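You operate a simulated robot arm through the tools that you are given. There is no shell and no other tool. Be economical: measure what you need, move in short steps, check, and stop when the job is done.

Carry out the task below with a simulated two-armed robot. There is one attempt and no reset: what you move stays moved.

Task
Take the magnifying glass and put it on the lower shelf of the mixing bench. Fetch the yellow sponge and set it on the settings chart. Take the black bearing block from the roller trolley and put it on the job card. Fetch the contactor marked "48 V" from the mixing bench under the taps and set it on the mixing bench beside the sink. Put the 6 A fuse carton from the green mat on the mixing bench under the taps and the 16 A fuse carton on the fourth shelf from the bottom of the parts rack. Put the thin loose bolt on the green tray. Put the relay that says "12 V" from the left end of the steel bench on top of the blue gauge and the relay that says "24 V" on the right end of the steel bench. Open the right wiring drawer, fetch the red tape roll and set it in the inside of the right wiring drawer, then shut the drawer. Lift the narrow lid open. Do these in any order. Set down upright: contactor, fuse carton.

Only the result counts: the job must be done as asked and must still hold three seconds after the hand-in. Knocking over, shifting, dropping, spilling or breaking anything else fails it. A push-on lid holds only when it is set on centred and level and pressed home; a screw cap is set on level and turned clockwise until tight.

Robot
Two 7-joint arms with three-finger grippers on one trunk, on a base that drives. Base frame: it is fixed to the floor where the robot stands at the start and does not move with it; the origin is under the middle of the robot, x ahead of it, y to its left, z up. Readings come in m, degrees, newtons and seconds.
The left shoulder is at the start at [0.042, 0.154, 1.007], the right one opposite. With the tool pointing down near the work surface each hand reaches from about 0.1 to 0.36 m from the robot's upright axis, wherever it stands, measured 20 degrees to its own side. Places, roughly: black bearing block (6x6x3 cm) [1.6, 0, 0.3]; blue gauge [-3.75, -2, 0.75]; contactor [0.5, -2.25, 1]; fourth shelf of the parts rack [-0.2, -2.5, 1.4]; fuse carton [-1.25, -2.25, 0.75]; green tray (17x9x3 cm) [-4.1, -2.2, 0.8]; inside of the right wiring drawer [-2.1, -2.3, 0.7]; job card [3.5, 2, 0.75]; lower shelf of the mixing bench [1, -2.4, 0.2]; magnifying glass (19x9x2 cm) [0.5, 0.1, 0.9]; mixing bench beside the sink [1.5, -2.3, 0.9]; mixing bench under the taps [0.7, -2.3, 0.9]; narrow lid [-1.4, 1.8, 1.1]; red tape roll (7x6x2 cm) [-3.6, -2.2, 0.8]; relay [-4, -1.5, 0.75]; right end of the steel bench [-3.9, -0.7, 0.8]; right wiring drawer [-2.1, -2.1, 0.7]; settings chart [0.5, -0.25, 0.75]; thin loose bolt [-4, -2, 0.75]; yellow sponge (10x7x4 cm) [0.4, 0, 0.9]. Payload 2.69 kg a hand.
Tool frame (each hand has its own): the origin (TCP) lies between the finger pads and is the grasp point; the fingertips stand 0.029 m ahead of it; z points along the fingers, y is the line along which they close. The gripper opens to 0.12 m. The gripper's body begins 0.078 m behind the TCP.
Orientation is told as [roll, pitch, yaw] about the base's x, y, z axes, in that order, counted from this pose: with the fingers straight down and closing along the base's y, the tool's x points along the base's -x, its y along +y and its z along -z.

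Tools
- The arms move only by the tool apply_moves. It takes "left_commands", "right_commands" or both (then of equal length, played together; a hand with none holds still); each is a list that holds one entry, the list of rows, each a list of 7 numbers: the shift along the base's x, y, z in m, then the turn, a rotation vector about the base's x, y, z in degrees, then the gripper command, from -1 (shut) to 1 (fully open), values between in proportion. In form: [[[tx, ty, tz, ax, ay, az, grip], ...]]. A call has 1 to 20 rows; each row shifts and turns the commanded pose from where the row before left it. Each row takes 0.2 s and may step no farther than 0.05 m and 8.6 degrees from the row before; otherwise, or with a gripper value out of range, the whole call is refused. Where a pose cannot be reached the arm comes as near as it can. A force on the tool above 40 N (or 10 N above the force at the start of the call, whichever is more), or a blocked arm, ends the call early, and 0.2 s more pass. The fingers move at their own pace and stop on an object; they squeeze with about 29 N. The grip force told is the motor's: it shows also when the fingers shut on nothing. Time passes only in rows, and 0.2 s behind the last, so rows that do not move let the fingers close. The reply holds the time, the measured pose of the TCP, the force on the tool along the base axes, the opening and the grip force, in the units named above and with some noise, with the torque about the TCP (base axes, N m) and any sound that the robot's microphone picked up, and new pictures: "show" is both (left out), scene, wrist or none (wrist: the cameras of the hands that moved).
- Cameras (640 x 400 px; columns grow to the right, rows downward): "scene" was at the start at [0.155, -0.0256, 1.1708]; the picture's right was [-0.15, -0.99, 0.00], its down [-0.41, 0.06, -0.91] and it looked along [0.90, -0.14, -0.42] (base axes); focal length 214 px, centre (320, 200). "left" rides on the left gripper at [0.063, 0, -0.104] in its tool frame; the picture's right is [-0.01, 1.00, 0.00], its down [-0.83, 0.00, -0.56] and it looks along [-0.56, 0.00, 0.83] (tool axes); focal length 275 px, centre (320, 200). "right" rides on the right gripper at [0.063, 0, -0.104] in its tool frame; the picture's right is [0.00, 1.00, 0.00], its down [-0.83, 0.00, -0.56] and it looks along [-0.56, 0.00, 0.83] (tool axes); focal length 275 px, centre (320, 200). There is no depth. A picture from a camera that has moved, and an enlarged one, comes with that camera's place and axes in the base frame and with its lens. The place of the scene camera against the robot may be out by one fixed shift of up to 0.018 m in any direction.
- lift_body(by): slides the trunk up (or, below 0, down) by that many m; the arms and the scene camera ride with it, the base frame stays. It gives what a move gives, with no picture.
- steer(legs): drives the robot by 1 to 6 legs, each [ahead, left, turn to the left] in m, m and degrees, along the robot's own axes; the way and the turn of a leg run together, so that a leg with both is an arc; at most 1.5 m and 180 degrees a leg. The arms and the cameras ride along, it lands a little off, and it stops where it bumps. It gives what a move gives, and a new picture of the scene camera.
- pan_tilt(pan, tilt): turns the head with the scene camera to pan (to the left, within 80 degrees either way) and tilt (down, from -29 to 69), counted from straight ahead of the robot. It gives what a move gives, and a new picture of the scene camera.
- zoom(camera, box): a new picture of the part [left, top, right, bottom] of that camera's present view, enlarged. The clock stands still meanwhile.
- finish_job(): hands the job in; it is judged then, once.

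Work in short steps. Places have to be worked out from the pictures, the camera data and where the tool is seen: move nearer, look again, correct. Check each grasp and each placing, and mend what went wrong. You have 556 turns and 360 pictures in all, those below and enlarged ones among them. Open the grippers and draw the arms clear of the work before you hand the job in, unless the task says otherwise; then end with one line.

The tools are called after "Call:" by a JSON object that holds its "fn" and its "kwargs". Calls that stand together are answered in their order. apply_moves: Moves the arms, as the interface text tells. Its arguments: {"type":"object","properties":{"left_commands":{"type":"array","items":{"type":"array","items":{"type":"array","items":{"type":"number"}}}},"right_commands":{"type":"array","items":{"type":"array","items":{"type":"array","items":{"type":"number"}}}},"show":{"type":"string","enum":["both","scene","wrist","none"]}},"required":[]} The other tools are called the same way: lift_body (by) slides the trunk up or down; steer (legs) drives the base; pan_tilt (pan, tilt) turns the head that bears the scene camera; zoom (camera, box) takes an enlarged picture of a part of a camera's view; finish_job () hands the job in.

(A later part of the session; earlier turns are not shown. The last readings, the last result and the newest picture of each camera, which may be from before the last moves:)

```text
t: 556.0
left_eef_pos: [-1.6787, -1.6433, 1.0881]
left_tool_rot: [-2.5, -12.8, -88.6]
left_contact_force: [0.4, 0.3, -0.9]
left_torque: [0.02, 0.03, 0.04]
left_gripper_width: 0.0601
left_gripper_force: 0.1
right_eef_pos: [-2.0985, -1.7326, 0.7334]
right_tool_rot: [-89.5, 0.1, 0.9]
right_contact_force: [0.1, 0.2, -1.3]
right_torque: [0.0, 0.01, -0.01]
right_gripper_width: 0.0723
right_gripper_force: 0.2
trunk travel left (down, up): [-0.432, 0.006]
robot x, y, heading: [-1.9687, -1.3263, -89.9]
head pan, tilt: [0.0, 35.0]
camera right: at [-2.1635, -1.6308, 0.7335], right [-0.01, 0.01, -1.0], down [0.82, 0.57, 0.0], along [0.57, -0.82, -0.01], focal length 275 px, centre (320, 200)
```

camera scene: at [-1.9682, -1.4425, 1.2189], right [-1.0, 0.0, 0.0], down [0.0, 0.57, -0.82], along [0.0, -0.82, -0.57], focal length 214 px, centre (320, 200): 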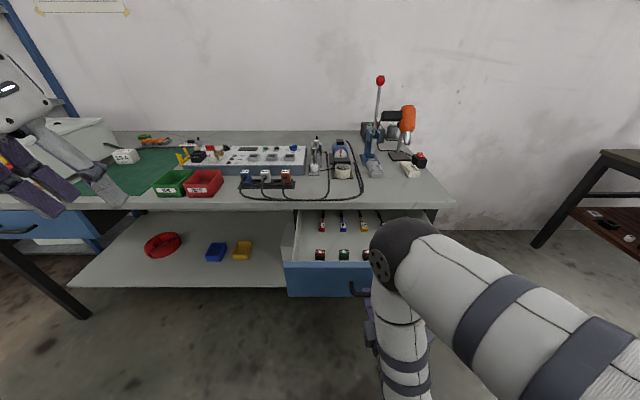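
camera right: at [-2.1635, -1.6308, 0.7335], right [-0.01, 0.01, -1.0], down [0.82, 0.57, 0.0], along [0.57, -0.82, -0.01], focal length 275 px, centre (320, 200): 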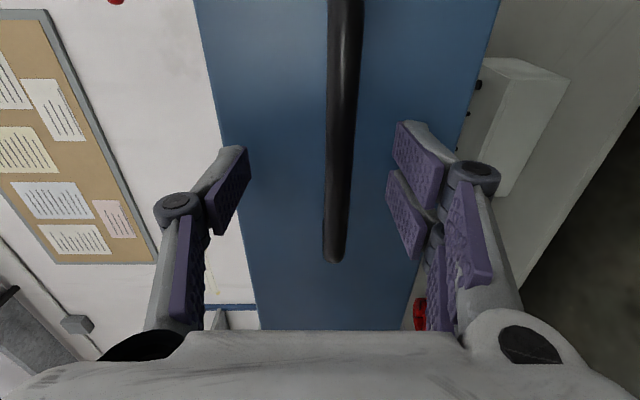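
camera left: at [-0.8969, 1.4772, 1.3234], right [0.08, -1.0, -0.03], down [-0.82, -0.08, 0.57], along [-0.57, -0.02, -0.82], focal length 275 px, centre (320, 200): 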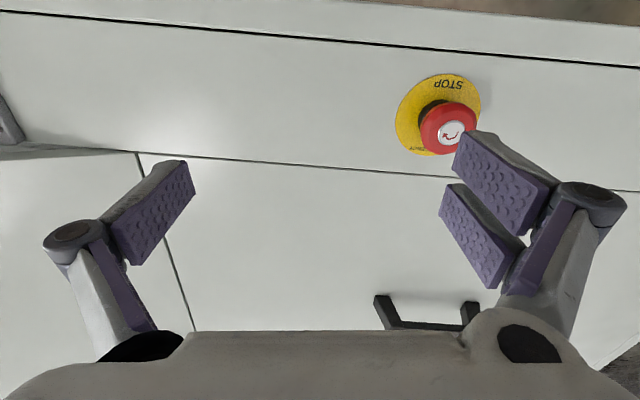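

The bar is free between the fingers. I drive straight back 0.12 m and then raise the hand.

Call:
{"fn": "steer", "kwargs": {"legs": [[-0.12, 0, 0]]}}

Call:
{"fn": "apply_moves", "kwargs": {"right_commands": [[[0, 0, 0.04, 0, 0, 0, 0], [0, 0, 0.04, 0, 0, 0, 0], [0, 0, 0.04, 0, 0, 0, 0], [0, 0, 0.04, 0, 0, 0, 0], [0, 0, 0.04, 0, 0, 0, 0], [0, 0, 0.04, 0, 0, 0, 0], [0, 0, 0.04, 0, 0, 0, 0], [0, 0, 0.0, 0, 0, 0, 0]]], "show": "scene"}}

```text
t: 557.2
left_eef_pos: [-1.677, -1.5255, 1.0875]
left_tool_rot: [-2.6, -12.8, -88.5]
left_contact_force: [-0.9, 0.4, -0.3]
left_torque: [-0.03, 0.01, -0.04]
left_gripper_width: 0.06
left_gripper_force: 0.0
right_eef_pos: [-2.0982, -1.6151, 0.7332]
right_tool_rot: [-89.4, 0.1, 1.1]
right_contact_force: [0.6, -0.2, 0.4]
right_torque: [0.0, 0.0, 0.01]
right_gripper_width: 0.0722
right_gripper_force: 0.1
trunk travel left (down, up): [-0.432, 0.006]
robot x, y, heading: [-1.9654, -1.2167, -89.9]
head pan, tilt: [0.0, 35.0]
camera scene: at [-1.9675, -1.3219, 1.2198], right [-1.0, 0.0, 0.0], down [0.0, 0.57, -0.82], along [0.0, -0.82, -0.57], focal length 214 px, centre (320, 200)
```

scene: 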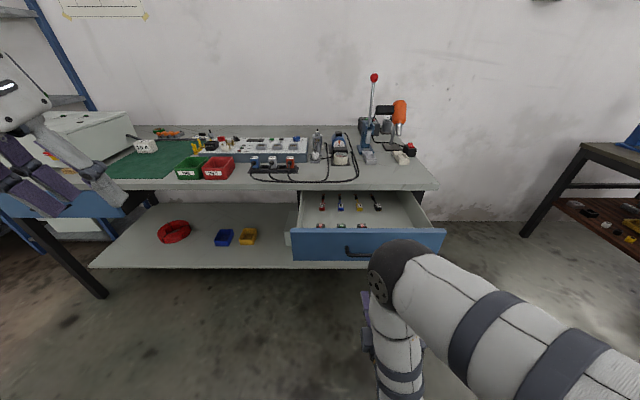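

```text
t: 559.0
left_eef_pos: [-1.6779, -1.5254, 1.0877]
left_tool_rot: [-2.6, -12.7, -88.6]
left_contact_force: [0.3, -0.4, -0.9]
left_torque: [0.04, -0.02, -0.05]
left_gripper_width: 0.06
left_gripper_force: 0.2
right_eef_pos: [-2.0841, -1.6375, 1.0045]
right_tool_rot: [-89.2, 0.3, 1.2]
right_contact_force: [-0.3, 0.1, 0.2]
right_torque: [-0.02, -0.02, 0.0]
right_gripper_width: 0.0595
right_gripper_force: 0.1
right hand out of reach, approached as far as the arm can: row 6, 7
trunk travel left (down, up): [-0.432, 0.006]
robot x, y, heading: [-1.9703, -1.2127, -89.9]
head pan, tilt: [0.0, 35.0]
camera scene: at [-1.9674, -1.3232, 1.2196], right [-1.0, 0.0, 0.0], down [0.0, 0.57, -0.82], along [0.0, -0.82, -0.57], focal length 214 px, centre (320, 200)
```

scene: 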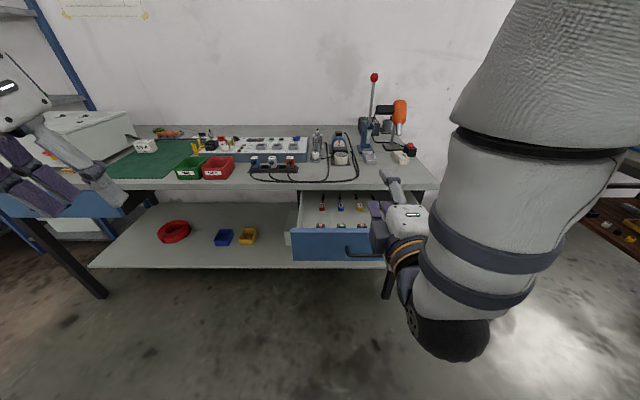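

Drawer stays open. I return the right hand to tool-down posture and then drive on toward the steel bench.

Call:
{"fn": "apply_moves", "kwargs": {"right_commands": [[[0, 0.0, 0.005, 8, 0, 0, 0], [0, 0, 0.005, 8, 0, 0, 0], [0, 0, 0.005, 8, 0, 0, 0], [0, 0, 0.005, 8, 0, 0, 0], [0, 0, 0.005, 8, 0, 0, 0], [0, 0, 0.005, 8, 0, 0, 0], [0, 0, 0.005, 8, 0, 0, 0], [0, 0, 0.005, 8, 0, 0, 0], [0, 0, 0, 8, 0, 0, 0], [0, 0, 0, 0, 0, -8, 0], [0, 0, 0, 0, 0, -8, 0], [0, 0, 0, 0, 0, -8, 0], [0, 0, 0, 0, 0, -8, 0], [0, 0, 0, 0, 0, -8, 0], [0, 0, 0, 0, 0, -8, 0], [0, 0, 0, 0, 0, -8, 0], [0, 0, 0, 0, 0, -8, 0], [0, 0, 0, 0, 0, -8, 0], [0, 0, 0, 0, 0, -8, 0]]], "show": "none"}}

Call:
{"fn": "steer", "kwargs": {"legs": [[0, 0, -90], [0.75, 0, 0]]}}

Call:
{"fn": "pan_tilt", "kwargs": {"pan": 0, "tilt": 25}}

```text
t: 563.0
left_eef_pos: [-1.6779, -1.526, 1.0881]
left_tool_rot: [-2.7, -12.7, -88.7]
left_contact_force: [-1.4, 0.9, 0.4]
left_torque: [0.01, -0.02, 0.02]
left_gripper_width: 0.0599
left_gripper_force: 0.1
right_eef_pos: [-2.0833, -1.6429, 1.0295]
right_tool_rot: [-45.4, -0.7, -79.2]
right_contact_force: [-0.7, -0.5, -1.5]
right_torque: [0.02, -0.02, 0.03]
right_gripper_width: 0.0598
right_gripper_force: 0.0
right hand out of reach, approached as far as the arm can: row 1, 6, 7, 8, 9
trunk travel left (down, up): [-0.432, 0.006]
robot x, y, heading: [-1.9676, -1.2103, -89.5]
head pan, tilt: [0.0, 35.0]
```

```text
t: 570.9
left_eef_pos: [-3.0149, -1.5176, 1.0868]
left_tool_rot: [-2.6, -12.7, -177.5]
left_contact_force: [0.7, -0.2, 0.3]
left_torque: [-0.01, 0.0, -0.03]
left_gripper_width: 0.0599
left_gripper_force: 0.0
right_eef_pos: [-3.1383, -1.1142, 1.0301]
right_tool_rot: [-45.5, -0.8, -168.4]
right_contact_force: [0.3, -0.1, -0.2]
right_torque: [0.05, -0.03, 0.01]
right_gripper_width: 0.0601
right_gripper_force: 0.0
trunk travel left (down, up): [-0.432, 0.006]
robot x, y, heading: [-2.7067, -1.2264, -178.8]
head pan, tilt: [0.0, 35.0]
camera scene: at [-2.8061, -1.2366, 1.2197], right [-0.02, 1.0, 0.0], down [0.57, 0.01, -0.82], along [-0.82, -0.02, -0.57], focal length 214 px, centre (320, 200)
```

scene: 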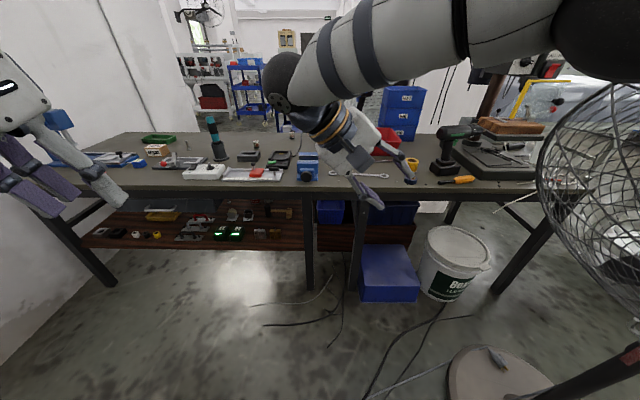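

```text
t: 571.6
left_eef_pos: [-3.0154, -1.5184, 1.0876]
left_tool_rot: [-2.6, -12.6, -177.6]
left_contact_force: [-0.2, -0.3, 0.0]
left_torque: [0.02, -0.01, -0.01]
left_gripper_width: 0.0598
left_gripper_force: 0.0
right_eef_pos: [-3.1386, -1.1144, 1.0317]
right_tool_rot: [-45.3, -0.7, -168.3]
right_contact_force: [0.1, 1.2, -1.0]
right_torque: [0.0, -0.02, 0.01]
right_gripper_width: 0.0603
right_gripper_force: 0.1
trunk travel left (down, up): [-0.432, 0.006]
robot x, y, heading: [-2.7031, -1.2245, -178.7]
head pan, tilt: [0.0, 25.0]
camera scene: at [-2.8099, -1.2366, 1.2354], right [-0.02, 1.0, 0.0], down [0.42, 0.01, -0.91], along [-0.91, -0.02, -0.42], focal length 214 px, centre (320, 200)
```

scene: 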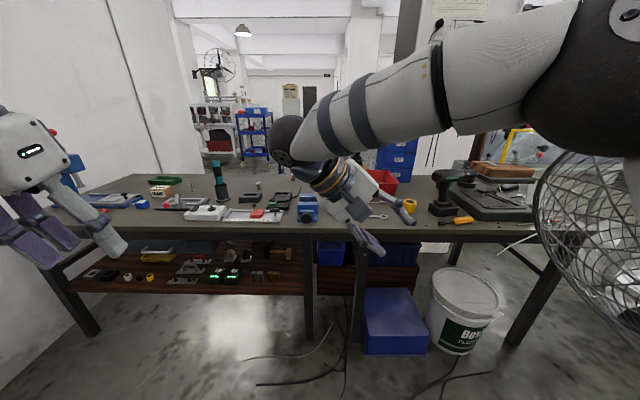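

The right hand remained tilted sideways. I straighten it (about x, -45°) while keeping it in place.

Call:
{"fn": "apply_moves", "kwargs": {"right_commands": [[[0, 0.01, 0, -7.5, 0, 0, 0], [0, 0.01, 0, -7.5, 0, 0, 0], [0, 0.01, 0, -7.5, 0, 0, 0], [0, 0, 0, -7.5, 0, 0, 0], [0, 0, 0, -7.5, 0, 0, 0], [0, 0, 0, -7.5, 0, 0, 0], [0, 0, 0, 0, 0, -6, 0], [0, 0, 0, 0, 0, -6, 0], [0, 0, 0, 0, 0, 0, 0]]], "show": "scene"}}

```text
t: 573.6
left_eef_pos: [-3.0155, -1.5182, 1.0862]
left_tool_rot: [-2.5, -12.8, -177.6]
left_contact_force: [-0.6, 0.2, -0.1]
left_torque: [-0.02, 0.02, 0.01]
left_gripper_width: 0.0601
left_gripper_force: 0.0
right_eef_pos: [-3.1392, -1.0844, 1.0298]
right_tool_rot: [-0.8, -8.9, 175.8]
right_contact_force: [-0.6, 0.4, 0.3]
right_torque: [0.02, 0.0, 0.01]
right_gripper_width: 0.0597
right_gripper_force: 0.0
trunk travel left (down, up): [-0.432, 0.006]
robot x, y, heading: [-2.7063, -1.225, -178.8]
head pan, tilt: [0.0, 25.0]
camera scene: at [-2.8099, -1.2367, 1.2354], right [-0.02, 1.0, 0.0], down [0.42, 0.01, -0.91], along [-0.91, -0.02, -0.42], focal length 214 px, centre (320, 200)
```

scene: 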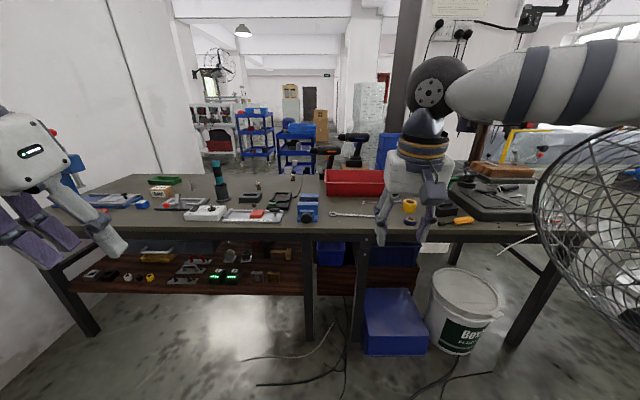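

Call:
{"fn": "zoom", "kwargs": {"camera": "scene", "box": [60, 150, 340, 240]}}

Call:
{"fn": "zoom", "kwargs": {"camera": "scene", "box": [300, 150, 560, 250]}}

```text
2.29 times, centred on (200, 195) of scene
camera zoom: at [-2.8099, -1.2367, 1.2354], right [-0.02, 1.0, 0.0], down [0.42, 0.01, -0.91], along [-0.91, -0.02, -0.42], focal length 490 px, centre (594, 211)
```

zoom: 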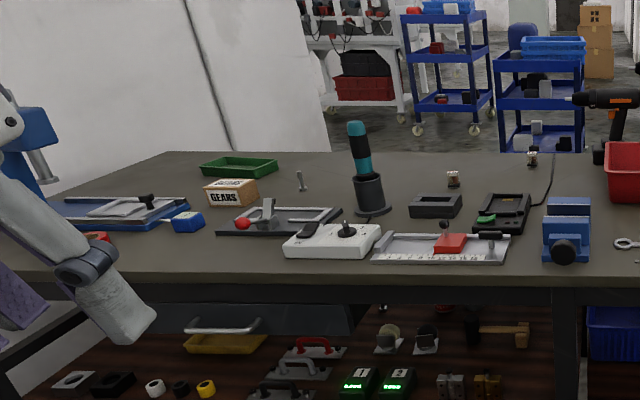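

```text
2.46 times, centred on (430, 200) of scene
camera zoom: at [-2.8099, -1.2367, 1.2354], right [-0.02, 1.0, 0.0], down [0.42, 0.01, -0.91], along [-0.91, -0.02, -0.42], focal length 528 px, centre (49, 200)
```

zoom: 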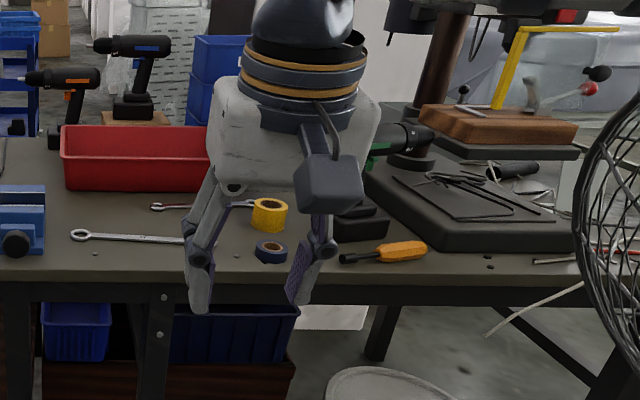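

Positions: gauge ≈(-3.69,-2.09), red tape ≈(-3.66,-2.25), bolt ≈(-3.93,-1.99), tray ≈(-4.1,-2.26), relays ≈(-3.97,-1.62) and (-4.14,-1.44); bench front x≈-3.53, back ≈-4.25. Some are deep, so I look for a route to the bench's far side.

Call:
{"fn": "pan_tilt", "kwargs": {"pan": -55, "tilt": 20}}

Call:
{"fn": "pan_tilt", "kwargs": {"pan": 45, "tilt": 25}}

```text
t: 574.8
left_eef_pos: [-3.0153, -1.5183, 1.0874]
left_tool_rot: [-2.6, -12.8, -177.5]
left_contact_force: [-0.6, 0.1, 0.8]
left_torque: [-0.01, -0.03, -0.01]
left_gripper_width: 0.06
left_gripper_force: 0.0
right_eef_pos: [-3.1378, -1.0843, 1.0296]
right_tool_rot: [-0.9, -8.7, 175.9]
right_contact_force: [0.3, -0.4, 0.0]
right_torque: [0.0, 0.01, 0.01]
right_gripper_width: 0.06
right_gripper_force: 0.0
trunk travel left (down, up): [-0.432, 0.006]
robot x, y, heading: [-2.7076, -1.2233, -179.0]
head pan, tilt: [-55.0, 20.0]
camera scene: at [-2.7727, -1.1597, 1.2435], right [0.81, 0.59, 0.0], down [0.2, -0.28, -0.94], along [-0.55, 0.76, -0.34], focal length 214 px, centre (320, 200)
```

scene: 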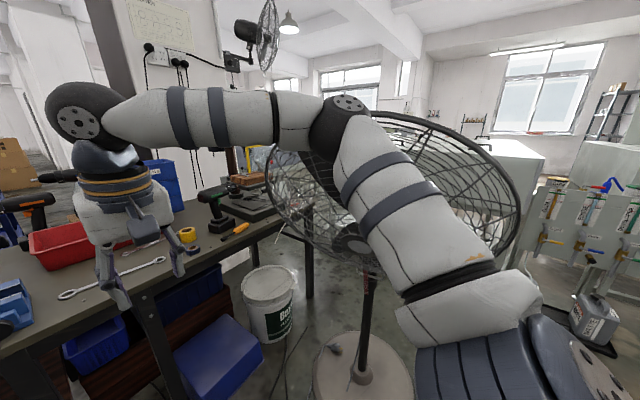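

```text
t: 576.6
left_eef_pos: [-3.0146, -1.5177, 1.0861]
left_tool_rot: [-2.6, -12.7, -177.6]
left_contact_force: [0.9, -0.1, -0.1]
left_torque: [0.03, 0.01, -0.02]
left_gripper_width: 0.06
left_gripper_force: 0.0
right_eef_pos: [-3.1386, -1.085, 1.0313]
right_tool_rot: [-1.0, -8.7, 175.9]
right_contact_force: [-0.2, 0.1, 0.5]
right_torque: [0.04, -0.01, -0.03]
right_gripper_width: 0.0601
right_gripper_force: 0.0
trunk travel left (down, up): [-0.432, 0.006]
robot x, y, heading: [-2.7055, -1.2225, -178.9]
head pan, tilt: [45.0, 25.0]
camera scene: at [-2.7818, -1.3012, 1.2354], right [-0.72, 0.69, 0.0], down [0.29, 0.3, -0.91], along [-0.63, -0.65, -0.42], focal length 214 px, centre (320, 200)
```

scene: 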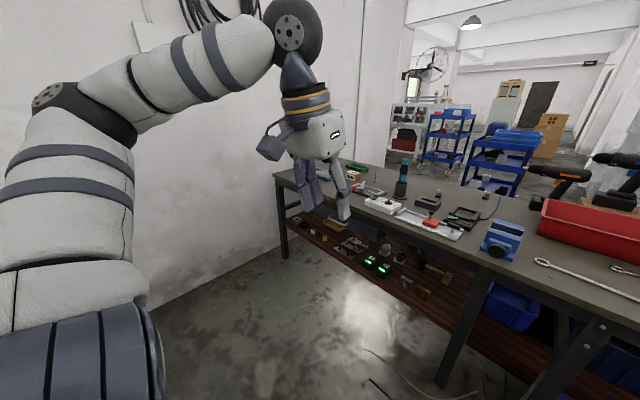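

The far side looks hard to get to (fan, pillar), so I test how far I can reach from the front. I move in front of the relays at y≈-1.75 with hands raised.

Call:
{"fn": "apply_moves", "kwargs": {"left_commands": [[[0, 0, 0.04, 0, 0, 0, 0], [0, 0, 0.03, 0, 0, 0, 0], [0, 0, 0, 0, 0, 0, 0]]], "right_commands": [[[0, 0, 0.04, 0, 0, 0, 0], [0, 0, 0.04, 0, 0, 0, 0], [0, 0, 0, 0, 0, 0, 0]]], "show": "none"}}

Call:
{"fn": "pan_tilt", "kwargs": {"pan": 0, "tilt": 35}}

Call:
{"fn": "steer", "kwargs": {"legs": [[0.2, 0, -1], [0, 0.52, 0], [0.3, 0, 0]]}}

```text
t: 577.4
left_eef_pos: [-3.0155, -1.5188, 1.1575]
left_tool_rot: [-2.6, -12.7, -177.7]
left_contact_force: [-0.2, 1.3, 0.4]
left_torque: [0.03, -0.01, 0.0]
left_gripper_width: 0.0599
left_gripper_force: 0.0
right_eef_pos: [-3.1395, -1.083, 1.1091]
right_tool_rot: [-1.0, -8.7, 175.9]
right_contact_force: [-0.3, -0.8, 0.7]
right_torque: [0.01, 0.01, 0.0]
right_gripper_width: 0.0601
right_gripper_force: 0.1
trunk travel left (down, up): [-0.432, 0.006]
robot x, y, heading: [-2.7087, -1.2229, -178.9]
head pan, tilt: [45.0, 25.0]
```

```text
t: 578.5
left_eef_pos: [-3.0142, -1.5188, 1.1573]
left_tool_rot: [-2.7, -12.7, -177.6]
left_contact_force: [1.0, -0.7, -0.2]
left_torque: [-0.02, 0.01, 0.0]
left_gripper_width: 0.06
left_gripper_force: 0.0
right_eef_pos: [-3.1396, -1.0838, 1.1089]
right_tool_rot: [-0.9, -8.7, 175.9]
right_contact_force: [0.2, -0.2, 1.0]
right_torque: [0.02, 0.01, -0.03]
right_gripper_width: 0.0601
right_gripper_force: 0.0
trunk travel left (down, up): [-0.432, 0.006]
robot x, y, heading: [-2.709, -1.2237, -178.8]
head pan, tilt: [0.0, 35.0]
camera scene: at [-2.8058, -1.2367, 1.2197], right [-0.02, 1.0, 0.0], down [0.57, 0.01, -0.82], along [-0.82, -0.02, -0.57], focal length 214 px, centre (320, 200)
```

scene: 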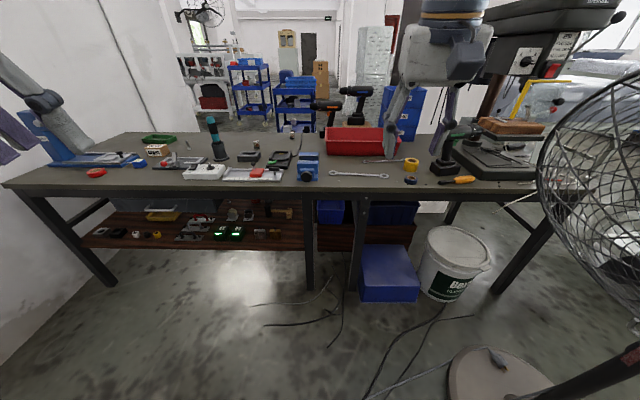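

```text
t: 585.8
left_eef_pos: [-3.5141, -2.0353, 1.1555]
left_tool_rot: [-2.7, -12.6, -178.4]
left_contact_force: [-0.7, -0.6, 0.1]
left_torque: [0.04, -0.04, 0.02]
left_gripper_width: 0.06
left_gripper_force: 0.0
right_eef_pos: [-3.6335, -1.6007, 1.1092]
right_tool_rot: [-0.9, -8.7, 175.2]
right_contact_force: [-0.2, 0.0, -0.3]
right_torque: [0.02, -0.01, -0.02]
right_gripper_width: 0.0598
right_gripper_force: 0.2
trunk travel left (down, up): [-0.432, 0.006]
robot x, y, heading: [-3.2029, -1.7458, -179.7]
head pan, tilt: [0.0, 35.0]
camera scene: at [-3.3019, -1.7568, 1.2197], right [-0.01, 1.0, 0.0], down [0.57, 0.0, -0.82], along [-0.82, 0.0, -0.57], focal length 214 px, centre (320, 200)
```

scene: 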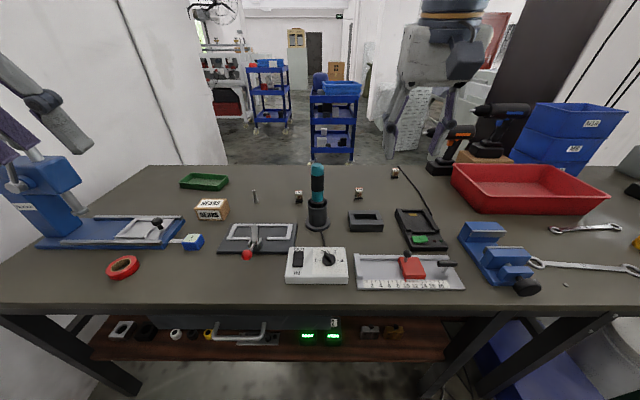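

Call:
{"fn": "zoom", "kwargs": {"camera": "scene", "box": [280, 155, 440, 255]}}

Call:
{"fn": "zoom", "kwargs": {"camera": "scene", "box": [90, 165, 290, 290]}}

```text
4.00 times, centred on (360, 205) of scene
camera zoom: at [-3.3019, -1.7568, 1.2197], right [-0.01, 1.0, 0.0], down [0.57, 0.0, -0.82], along [-0.82, 0.0, -0.57], focal length 858 px, centre (160, 180)
```

zoom: 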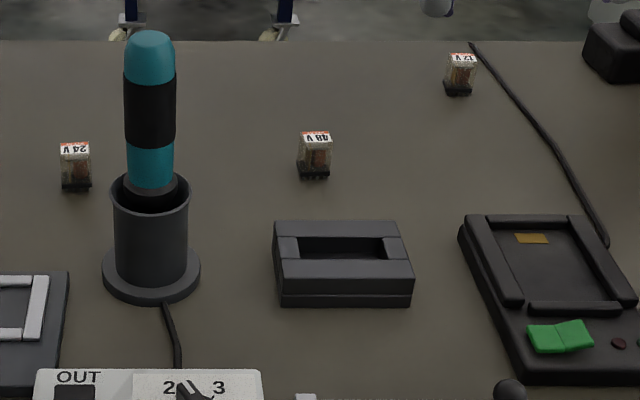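

```text
3.20 times, centred on (190, 228) of scene
camera zoom: at [-3.3019, -1.7568, 1.2197], right [-0.01, 1.0, 0.0], down [0.57, 0.0, -0.82], along [-0.82, 0.0, -0.57], focal length 686 px, centre (736, 112)
```

zoom: 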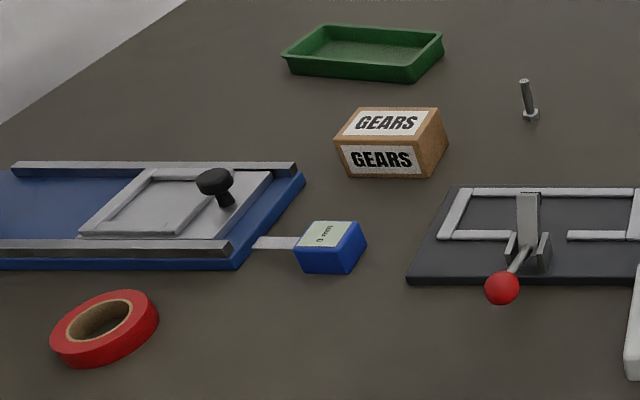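

Labels: left relay 24 V, middle 48 V, far right one 12 V. I look right to check the bench's far side passage.

Call:
{"fn": "pan_tilt", "kwargs": {"pan": -35, "tilt": 15}}

```text
t: 586.8
left_eef_pos: [-3.5138, -2.0362, 1.1572]
left_tool_rot: [-2.6, -12.7, -178.5]
left_contact_force: [0.0, 1.0, -0.2]
left_torque: [-0.02, 0.04, -0.02]
left_gripper_width: 0.0598
left_gripper_force: 0.0
right_eef_pos: [-3.6326, -1.5998, 1.1097]
right_tool_rot: [-0.9, -8.8, 175.1]
right_contact_force: [0.3, 0.5, 0.2]
right_torque: [-0.01, -0.03, 0.03]
right_gripper_width: 0.06
right_gripper_force: 0.1
trunk travel left (down, up): [-0.432, 0.006]
robot x, y, heading: [-3.2028, -1.746, -179.9]
head pan, tilt: [-35.0, 15.0]
camera scene: at [-3.2903, -1.7032, 1.2516], right [0.57, 0.82, 0.0], down [0.21, -0.15, -0.97], along [-0.79, 0.55, -0.26], focal length 214 px, centre (320, 200)
```

scene: 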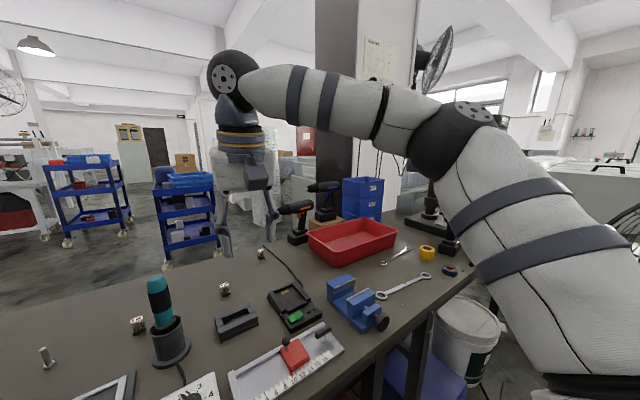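

I test partial trunk lowering (0.18 m), which leans the torso forward, to see how much reach it adds.

Call:
{"fn": "lift_body", "kwargs": {"by": -0.18}}

Call:
{"fn": "pan_tilt", "kwargs": {"pan": 0, "tilt": 35}}

```text
t: 588.8
left_eef_pos: [-3.5557, -2.0363, 0.9111]
left_tool_rot: [-2.3, 0.3, -178.5]
left_contact_force: [1.0, -0.4, 0.0]
left_torque: [-0.01, -0.04, -0.03]
left_gripper_width: 0.06
left_gripper_force: 0.1
right_eef_pos: [-3.6313, -1.5997, 0.9294]
right_tool_rot: [-0.9, -8.8, 175.1]
right_contact_force: [-0.3, 0.0, -0.5]
right_torque: [0.04, 0.01, -0.02]
right_gripper_width: 0.06
right_gripper_force: 0.0
trunk travel left (down, up): [-0.252, 0.186]
robot x, y, heading: [-3.2052, -1.7445, -179.8]
head pan, tilt: [-35.0, 15.0]
```

```text
t: 589.8
left_eef_pos: [-3.5561, -2.0373, 0.9103]
left_tool_rot: [-2.3, 0.3, -178.4]
left_contact_force: [-0.2, 1.0, 0.6]
left_torque: [0.02, -0.02, -0.01]
left_gripper_width: 0.06
left_gripper_force: 0.0
right_eef_pos: [-3.6332, -1.6004, 0.929]
right_tool_rot: [-0.9, -8.7, 175.1]
right_contact_force: [-0.9, -0.6, 0.6]
right_torque: [0.03, -0.01, -0.03]
right_gripper_width: 0.0601
right_gripper_force: 0.1
trunk travel left (down, up): [-0.252, 0.186]
robot x, y, heading: [-3.2004, -1.7458, -179.7]
head pan, tilt: [0.0, 35.0]
camera scene: at [-3.3962, -1.7572, 1.0229], right [0.0, 1.0, 0.0], down [0.57, 0.0, -0.82], along [-0.82, 0.0, -0.57], focal length 214 px, centre (320, 200)
```

scene: 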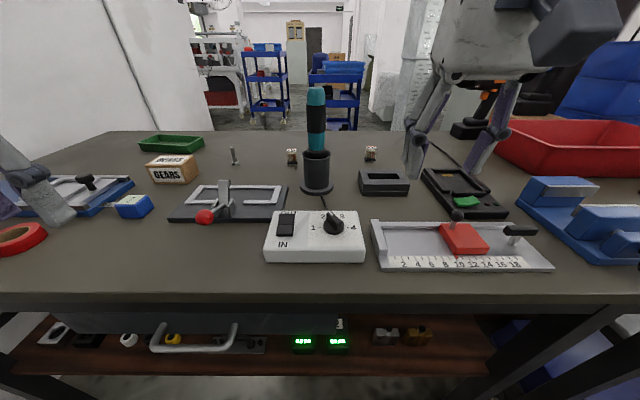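

The lean adds about 10 cm. I test the right hand's forward reach: tilt forward and extend.

Call:
{"fn": "apply_moves", "kwargs": {"right_commands": [[[-0.03, 0.01, 0.01, 0, 8, 0, 0], [-0.03, 0.01, 0.01, 0, 8, 0, 0], [-0.03, 0.01, 0.01, 0, 8, 0, 0], [-0.03, 0.01, 0, 0, 8, 0, 0], [-0.03, 0.01, 0, 0, 8, 0, 0], [-0.03, 0.01, 0, 0, 8, 0, 0], [-0.03, 0.01, 0, 0, 0, 0, 0], [-0.03, 0.01, 0, 0, 0, 0, 0], [-0.03, 0.01, 0, 0, 0, 0, 0], [-0.03, 0.0, 0, 0, 0, 0, 0], [-0.03, 0.0, 0, 0, 0, 0, 0], [0, 0, 0, 0, 0, 0, 0]]], "show": "scene"}}

```text
t: 592.4
left_eef_pos: [-3.5558, -2.037, 0.9105]
left_tool_rot: [-2.2, 0.3, -178.5]
left_contact_force: [0.1, -0.2, -0.4]
left_torque: [-0.01, -0.04, -0.02]
left_gripper_width: 0.0599
left_gripper_force: 0.0
right_eef_pos: [-3.9617, -1.51, 0.9578]
right_tool_rot: [5.6, -56.6, 171.3]
right_contact_force: [0.8, 0.0, 0.3]
right_torque: [0.01, 0.04, 0.01]
right_gripper_width: 0.06
right_gripper_force: 0.0
trunk travel left (down, up): [-0.252, 0.186]
robot x, y, heading: [-3.2011, -1.744, -179.9]
head pan, tilt: [0.0, 35.0]
camera scene: at [-3.3961, -1.7572, 1.0228], right [-0.01, 1.0, 0.0], down [0.57, 0.0, -0.82], along [-0.82, 0.0, -0.57], focal length 214 px, centre (320, 200)
```

scene: 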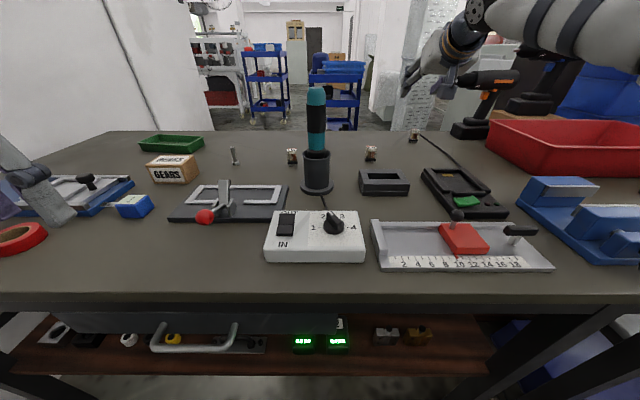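

Excellent: the reach is at least 0.76 m here with no complaint. So I can work from the front. I drive 8 cm closer and move the right hand above the 12 V relay.

Call:
{"fn": "steer", "kwargs": {"legs": [[0.08, 0, 0]]}}

Call:
{"fn": "apply_moves", "kwargs": {"right_commands": [[[-0.005, 0.03, 0, 0, -4.5, 0, 0], [-0.01, 0.03, -0.01, 0, -4.5, 4, 0], [-0.02, 0.01, -0.02, 0, 0, 4, 0], [-0.02, 0.0, -0.01, 0, 0, 0, 0], [0, 0, 0, 0, 0, 0, 0]]], "show": "both"}}

```text
t: 593.5
left_eef_pos: [-3.6377, -2.036, 0.9102]
left_tool_rot: [-2.3, 0.3, -178.4]
left_contact_force: [0.7, -0.1, -1.0]
left_torque: [0.01, -0.01, 0.01]
left_gripper_width: 0.06
left_gripper_force: 0.0
right_eef_pos: [-4.0431, -1.5083, 0.957]
right_tool_rot: [5.6, -56.4, 171.2]
right_contact_force: [-1.1, 0.3, -0.4]
right_torque: [0.01, 0.01, 0.0]
right_gripper_width: 0.0599
right_gripper_force: 0.1
trunk travel left (down, up): [-0.252, 0.186]
robot x, y, heading: [-3.2831, -1.7444, -179.8]
head pan, tilt: [0.0, 35.0]
camera scene: at [-3.4781, -1.7576, 1.0227], right [0.0, 1.0, 0.0], down [0.57, 0.0, -0.82], along [-0.82, 0.0, -0.57], focal length 214 px, centre (320, 200)
```

scene: 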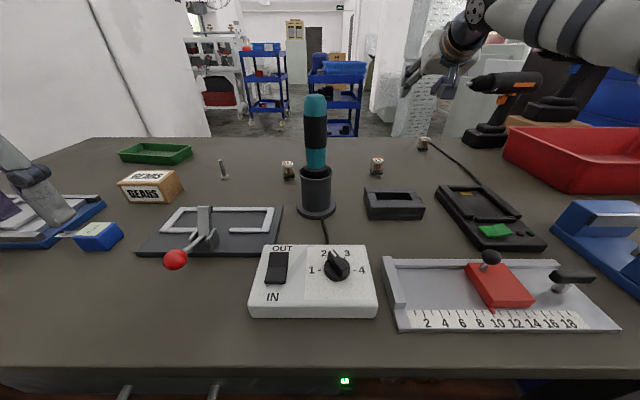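

```text
t: 594.7
left_eef_pos: [-3.6367, -2.0374, 0.9096]
left_tool_rot: [-2.3, 0.2, -178.4]
left_contact_force: [0.2, 0.0, -0.8]
left_torque: [-0.02, -0.01, -0.01]
left_gripper_width: 0.06
left_gripper_force: 0.0
right_eef_pos: [-4.0392, -1.481, 0.9114]
right_tool_rot: [3.8, -47.8, -179.3]
right_contact_force: [-0.2, -0.2, 0.1]
right_torque: [0.01, -0.01, 0.02]
right_gripper_width: 0.0599
right_gripper_force: 0.1
right hand out of reach, approached as far as the arm can: row 2, 3, 4
trunk travel left (down, up): [-0.252, 0.186]
robot x, y, heading: [-3.2857, -1.7457, -179.6]
head pan, tilt: [0.0, 35.0]
camera scene: at [-3.4775, -1.7576, 1.0228], right [0.0, 1.0, 0.0], down [0.57, 0.0, -0.82], along [-0.82, 0.0, -0.57], focal length 214 px, centre (320, 200)
camera right: at [-3.9203, -1.4744, 0.9343], right [0.06, -1.0, 0.04], down [-0.15, 0.03, 0.99], along [-0.99, -0.07, -0.15], focal length 275 px, centre (320, 200)
```

scene: 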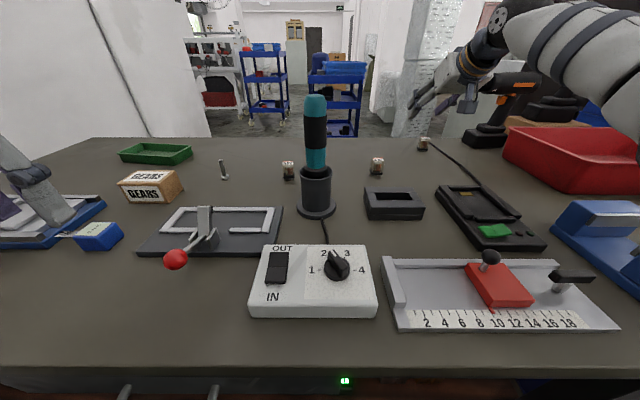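
right: 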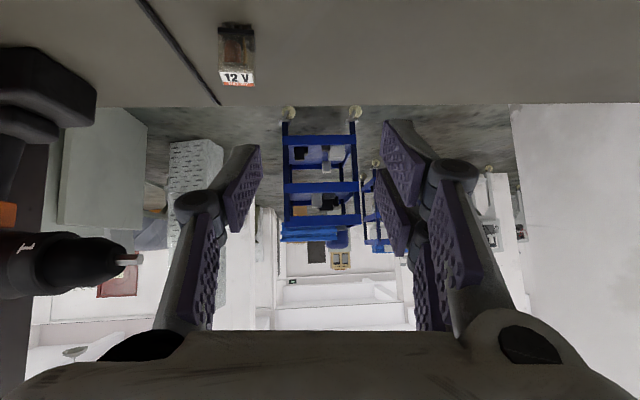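

The relay is at about (-4.125, -1.427). I shift the base right 0.17 and ahead 0.03 to line it up with the shoulder.

Call:
{"fn": "steer", "kwargs": {"legs": [[0.03, -0.17, 0]]}}

Call:
{"fn": "apply_moves", "kwargs": {"right_commands": [[[-0.01, -0.03, 0, 0, 0, 0, 0], [-0.01, -0.03, -0.01, 0, 0, 0, 0], [-0.01, -0.03, -0.01, 0, 0, 0, 0], [-0.01, -0.02, -0.01, 0, 0, 0, 0], [0, 0, 0, 0, 0, 0, 0]]], "show": "wrist"}}

```text
t: 596.6
left_eef_pos: [-3.6667, -1.869, 0.9102]
left_tool_rot: [-2.2, 0.3, -178.3]
left_contact_force: [0.0, -0.2, -0.3]
left_torque: [-0.01, -0.06, 0.0]
left_gripper_width: 0.0598
left_gripper_force: 0.2
right_eef_pos: [-4.0703, -1.3161, 0.9107]
right_tool_rot: [3.8, -47.7, -179.3]
right_contact_force: [0.2, 0.0, 0.2]
right_torque: [-0.05, 0.02, 0.0]
right_gripper_width: 0.0599
right_gripper_force: 0.0
trunk travel left (down, up): [-0.252, 0.186]
robot x, y, heading: [-3.319, -1.5763, -179.6]
head pan, tilt: [0.0, 35.0]
camera scene: at [-3.508, -1.5897, 1.0228], right [-0.01, 1.0, 0.0], down [0.57, 0.0, -0.82], along [-0.82, -0.01, -0.57], focal length 214 px, centre (320, 200)
```

scene: 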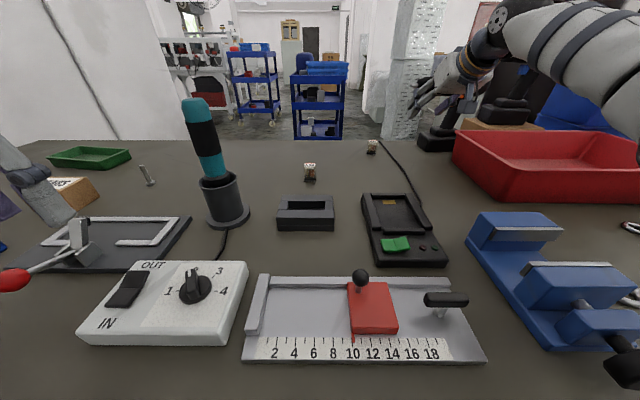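

```text
t: 597.8
left_eef_pos: [-3.6682, -1.8692, 0.9097]
left_tool_rot: [-2.3, 0.3, -178.4]
left_contact_force: [0.0, -0.7, 0.7]
left_torque: [-0.02, 0.03, -0.06]
left_gripper_width: 0.0601
left_gripper_force: 0.1
right_eef_pos: [-4.0863, -1.4241, 0.8816]
right_tool_rot: [3.8, -47.7, -179.3]
right_contact_force: [0.2, -0.3, 0.0]
right_torque: [-0.01, 0.01, -0.03]
right_gripper_width: 0.06
right_gripper_force: 0.1
right hand out of reach, approached as far as the arm can: row 2, 3, 4
trunk travel left (down, up): [-0.252, 0.186]
robot x, y, heading: [-3.3149, -1.5769, -179.6]
head pan, tilt: [0.0, 35.0]
camera right: at [-3.9678, -1.4168, 0.9035], right [0.06, -1.0, 0.04], down [-0.15, 0.03, 0.99], along [-0.99, -0.07, -0.15], focal length 275 px, centre (320, 200)
```

right: 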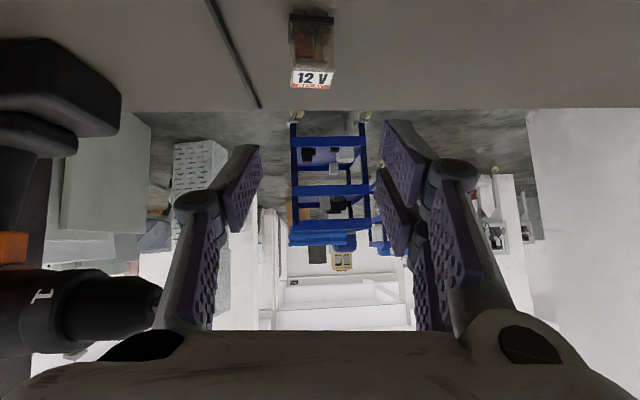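

I tilt 8° more forward, which extends the reach, and move on toward the relay.

Call:
{"fn": "apply_moves", "kwargs": {"right_commands": [[[0, 0, 0, 0, 8, 0, 0], [-0.015, -0.002, -0.02, 0, 0, 0, 0], [-0.015, -0.002, -0.02, 0, 0, 0, 0], [0, 0, -0.01, 0, 0, 0, 0], [0, 0, 0, 0, 0, 0, 0]]], "show": "wrist"}}

```text
t: 599.0
left_eef_pos: [-3.6671, -1.8692, 0.9098]
left_tool_rot: [-2.2, 0.1, -178.4]
left_contact_force: [-0.2, -0.2, 0.3]
left_torque: [-0.02, -0.02, 0.02]
left_gripper_width: 0.0602
left_gripper_force: 0.0
right_eef_pos: [-4.1158, -1.427, 0.8314]
right_tool_rot: [3.5, -55.6, -179.0]
right_contact_force: [-0.1, 0.5, 0.1]
right_torque: [-0.01, -0.04, 0.01]
right_gripper_width: 0.0599
right_gripper_force: 0.0
trunk travel left (down, up): [-0.252, 0.186]
robot x, y, heading: [-3.3112, -1.5749, -179.5]
head pan, tilt: [0.0, 35.0]
camera right: at [-3.9948, -1.4196, 0.837], right [0.07, -1.0, 0.03], down [-0.01, 0.03, 1.0], along [-1.0, -0.07, -0.01], focal length 275 px, centre (320, 200)
```

right: 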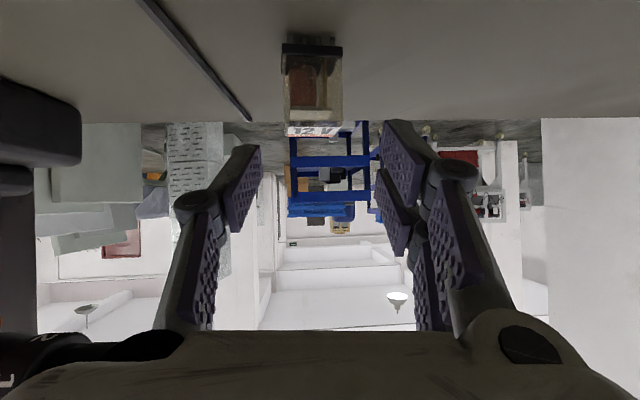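

The relay is lined up between the fingers. I go down and in, then close.

Call:
{"fn": "apply_moves", "kwargs": {"right_commands": [[[-0.004, -0.001, -0.015, 0, 0, 0, 0], [-0.006, 0, -0.014, 0, 0, 0, 0], [-0.004, 0, -0.006, 0, 0, 0, 0], [0, 0, 0, 0, 0, 0, 0], [0, 0, 0, 0, 0, 0, -1], [0, 0, 0, 0, 0, 0, -1]]], "show": "wrist"}}

```text
t: 600.4
left_eef_pos: [-3.6672, -1.8695, 0.9103]
left_tool_rot: [-2.2, 0.4, -178.3]
left_contact_force: [0.2, -0.6, -0.5]
left_torque: [0.04, 0.02, -0.01]
left_gripper_width: 0.0601
left_gripper_force: 0.1
right_eef_pos: [-4.1227, -1.4289, 0.8011]
right_tool_rot: [3.6, -55.6, -179.3]
right_contact_force: [0.4, 0.2, 0.0]
right_torque: [-0.01, 0.02, 0.02]
right_gripper_width: 0.0267
right_gripper_force: 28.7
right hand out of reach, approached as far as the arm can: row 2, 3
trunk travel left (down, up): [-0.252, 0.186]
robot x, y, heading: [-3.3179, -1.5766, -179.5]
head pan, tilt: [0.0, 35.0]
camera right: at [-4.0026, -1.4209, 0.8072], right [0.07, -1.0, 0.03], down [-0.01, 0.03, 1.0], along [-1.0, -0.07, -0.01], focal length 275 px, centre (320, 200)
```

right: 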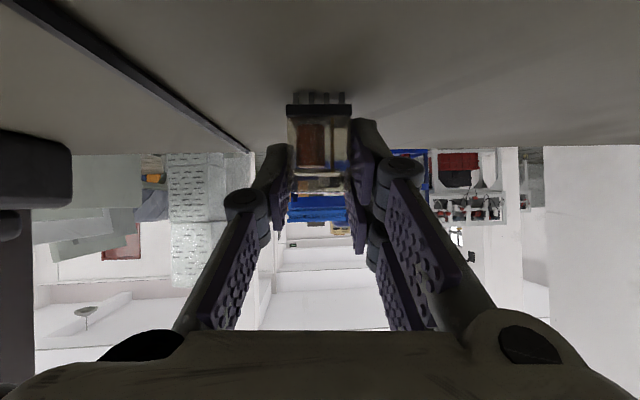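

The 12 V relay is gripped. I lift it and retract the arm over the bench.

Call:
{"fn": "apply_moves", "kwargs": {"right_commands": [[[0.0, 0, 0.03, 0, 0, 0, -1], [0.01, 0, 0.04, 0, 0, 0, -1], [0.03, 0, 0.04, 0, 0, 0, -1], [0.04, 0, 0.03, 0, 0, 0, -1], [0.04, -0.01, 0.0, 0, 0, 0, -1], [0.04, -0.01, 0, 0, 0, 0, -1], [0.04, -0.01, 0, 0, 0, 0, -1], [0, 0, 0, 0, 0, 0, -1]]], "show": "scene"}}

```text
t: 602.2
left_eef_pos: [-3.6673, -1.8697, 0.9102]
left_tool_rot: [-2.3, 0.3, -178.4]
left_contact_force: [0.4, -0.1, -0.4]
left_torque: [-0.01, -0.01, 0.01]
left_gripper_width: 0.0601
left_gripper_force: 0.1
right_eef_pos: [-3.9197, -1.4598, 0.9358]
right_tool_rot: [3.6, -55.6, -179.3]
right_contact_force: [0.0, -0.2, 0.0]
right_torque: [-0.01, -0.01, -0.02]
right_gripper_width: 0.0266
right_gripper_force: 29.3
right hand out of reach, approached as far as the arm can: row 1
trunk travel left (down, up): [-0.252, 0.186]
robot x, y, heading: [-3.3134, -1.5779, -179.7]
head pan, tilt: [0.0, 35.0]
camera scene: at [-3.5081, -1.5898, 1.0228], right [-0.01, 1.0, 0.0], down [0.57, 0.0, -0.82], along [-0.82, -0.01, -0.57], focal length 214 px, centre (320, 200)
```

scene: 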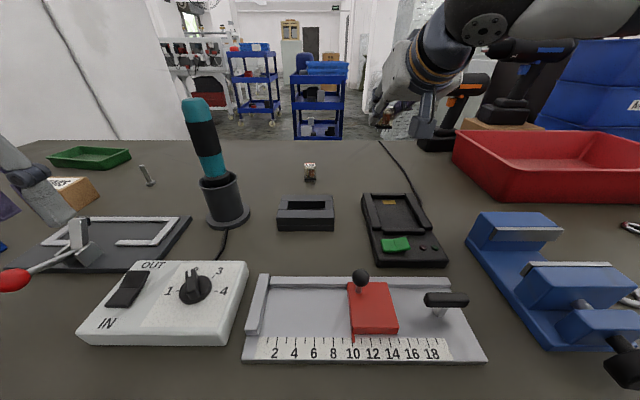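

I back off, slide left and turn a bit left, to bring the hand near the blue gauge.

Call:
{"fn": "steer", "kwargs": {"legs": [[-0.3, 0, 0], [0, 0.38, 15], [0.18, 0, 0]]}}

Call:
{"fn": "apply_moves", "kwargs": {"right_commands": [[[0, 0, 0, 0, 0, 0, -1]]], "show": "wrist"}}

```text
t: 608.4
left_eef_pos: [-3.4049, -2.3676, 0.9101]
left_tool_rot: [-2.3, 0.3, -163.5]
left_contact_force: [-0.8, 0.6, -0.4]
left_torque: [0.01, -0.03, -0.04]
left_gripper_width: 0.0602
left_gripper_force: 0.2
right_eef_pos: [-3.7531, -2.0363, 0.9366]
right_tool_rot: [3.6, -55.6, -164.3]
right_contact_force: [-0.2, 0.5, -0.5]
right_torque: [0.02, -0.02, 0.03]
right_gripper_width: 0.0267
right_gripper_force: 28.8
trunk travel left (down, up): [-0.252, 0.186]
robot x, y, heading: [-3.1383, -1.9965, -164.8]
head pan, tilt: [0.0, 35.0]
camera scene: at [-3.3251, -2.0571, 1.0227], right [-0.26, 0.96, 0.0], down [0.55, 0.15, -0.82], along [-0.79, -0.22, -0.57], focal length 214 px, centre (320, 200)
```

scene: 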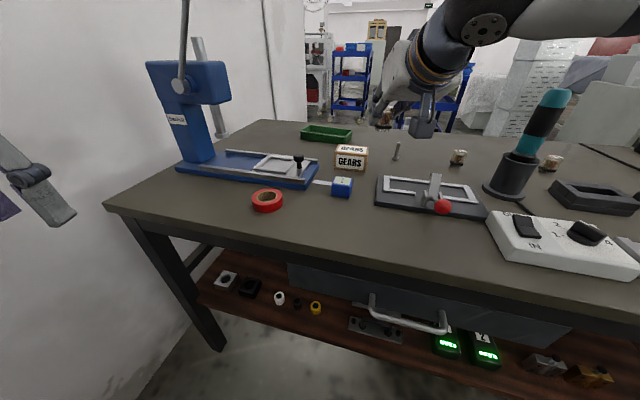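

```text
t: 608.8
left_eef_pos: [-3.4036, -2.3676, 0.9104]
left_tool_rot: [-2.3, 0.3, -163.5]
left_contact_force: [-0.5, 1.3, 0.1]
left_torque: [0.03, -0.02, 0.01]
left_gripper_width: 0.0598
left_gripper_force: 0.1
right_eef_pos: [-3.7529, -2.0372, 0.9369]
right_tool_rot: [3.7, -55.6, -164.3]
right_contact_force: [0.0, 0.3, -0.4]
right_torque: [-0.03, -0.01, 0.01]
right_gripper_width: 0.0263
right_gripper_force: 29.0
trunk travel left (down, up): [-0.252, 0.186]
robot x, y, heading: [-3.1396, -1.9951, -165.1]
head pan, tilt: [0.0, 35.0]
camera right: at [-3.6384, -1.9985, 0.9428], right [0.32, -0.95, 0.03], down [-0.02, 0.03, 1.0], along [-0.95, -0.32, -0.01], focal length 275 px, centre (320, 200)
```

right: 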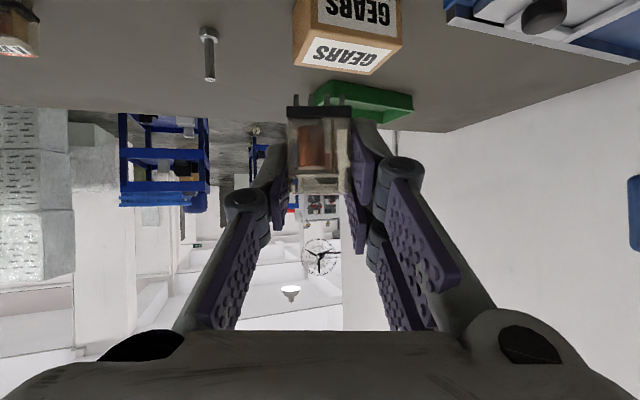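

Call:
{"fn": "zoom", "kwargs": {"camera": "scene", "box": [290, 150, 390, 212]}}

```text
6.40 times, centred on (340, 181) of scene
camera zoom: at [-3.3247, -2.057, 1.0228], right [-0.26, 0.96, 0.0], down [0.55, 0.15, -0.82], along [-0.79, -0.22, -0.57], focal length 1373 px, centre (192, 322)
```

zoom: 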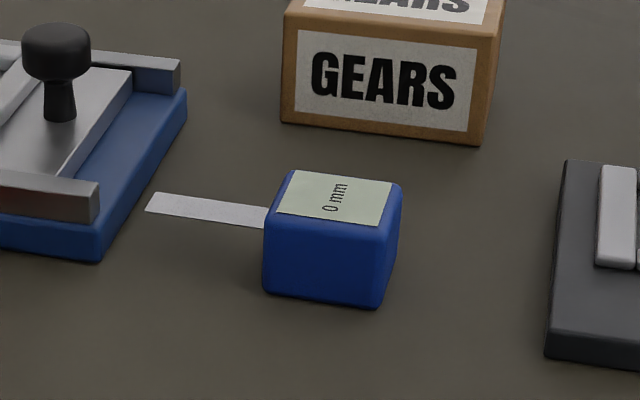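

I draw the hand back so that its camera can see the gauge.

Call:
{"fn": "apply_moves", "kwargs": {"right_commands": [[[0.04, -0.004, -0.01, 0, 0, 0, -1], [0.04, -0.004, -0.01, 0, 0, 0, -1], [0.04, -0.004, 0, 0, 0, 0, -1], [0.04, -0.004, 0, 0, 0, 0, -1], [0.02, 0, 0, 0, 0, 0, -1], [0, 0, 0, 0, 0, 0, -1]]], "show": "wrist"}}

```text
t: 610.2
left_eef_pos: [-3.4043, -2.3682, 0.9102]
left_tool_rot: [-2.4, 0.4, -163.5]
left_contact_force: [0.3, -0.5, 0.6]
left_torque: [0.0, -0.02, 0.04]
left_gripper_width: 0.06
left_gripper_force: 0.1
right_eef_pos: [-3.5742, -2.054, 0.9161]
right_tool_rot: [3.5, -55.5, -164.2]
right_contact_force: [0.5, 0.4, -1.0]
right_torque: [-0.02, -0.01, 0.0]
right_gripper_width: 0.027
right_gripper_force: 28.8
trunk travel left (down, up): [-0.252, 0.186]
robot x, y, heading: [-3.1404, -1.9939, -164.6]
head pan, tilt: [0.0, 35.0]
camera right: at [-3.4587, -2.0156, 0.9228], right [0.32, -0.95, 0.03], down [-0.02, 0.03, 1.0], along [-0.95, -0.32, -0.01], focal length 275 px, centre (320, 200)
```

right: 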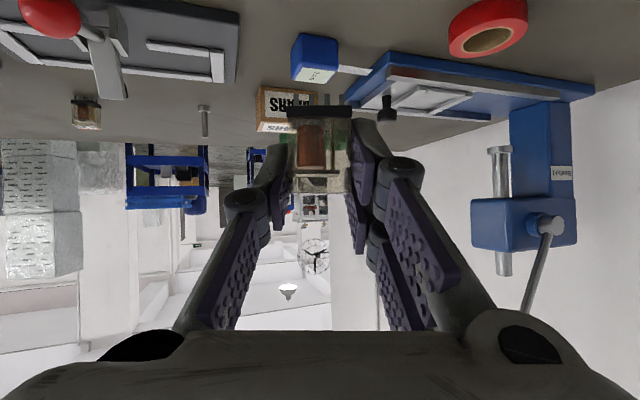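

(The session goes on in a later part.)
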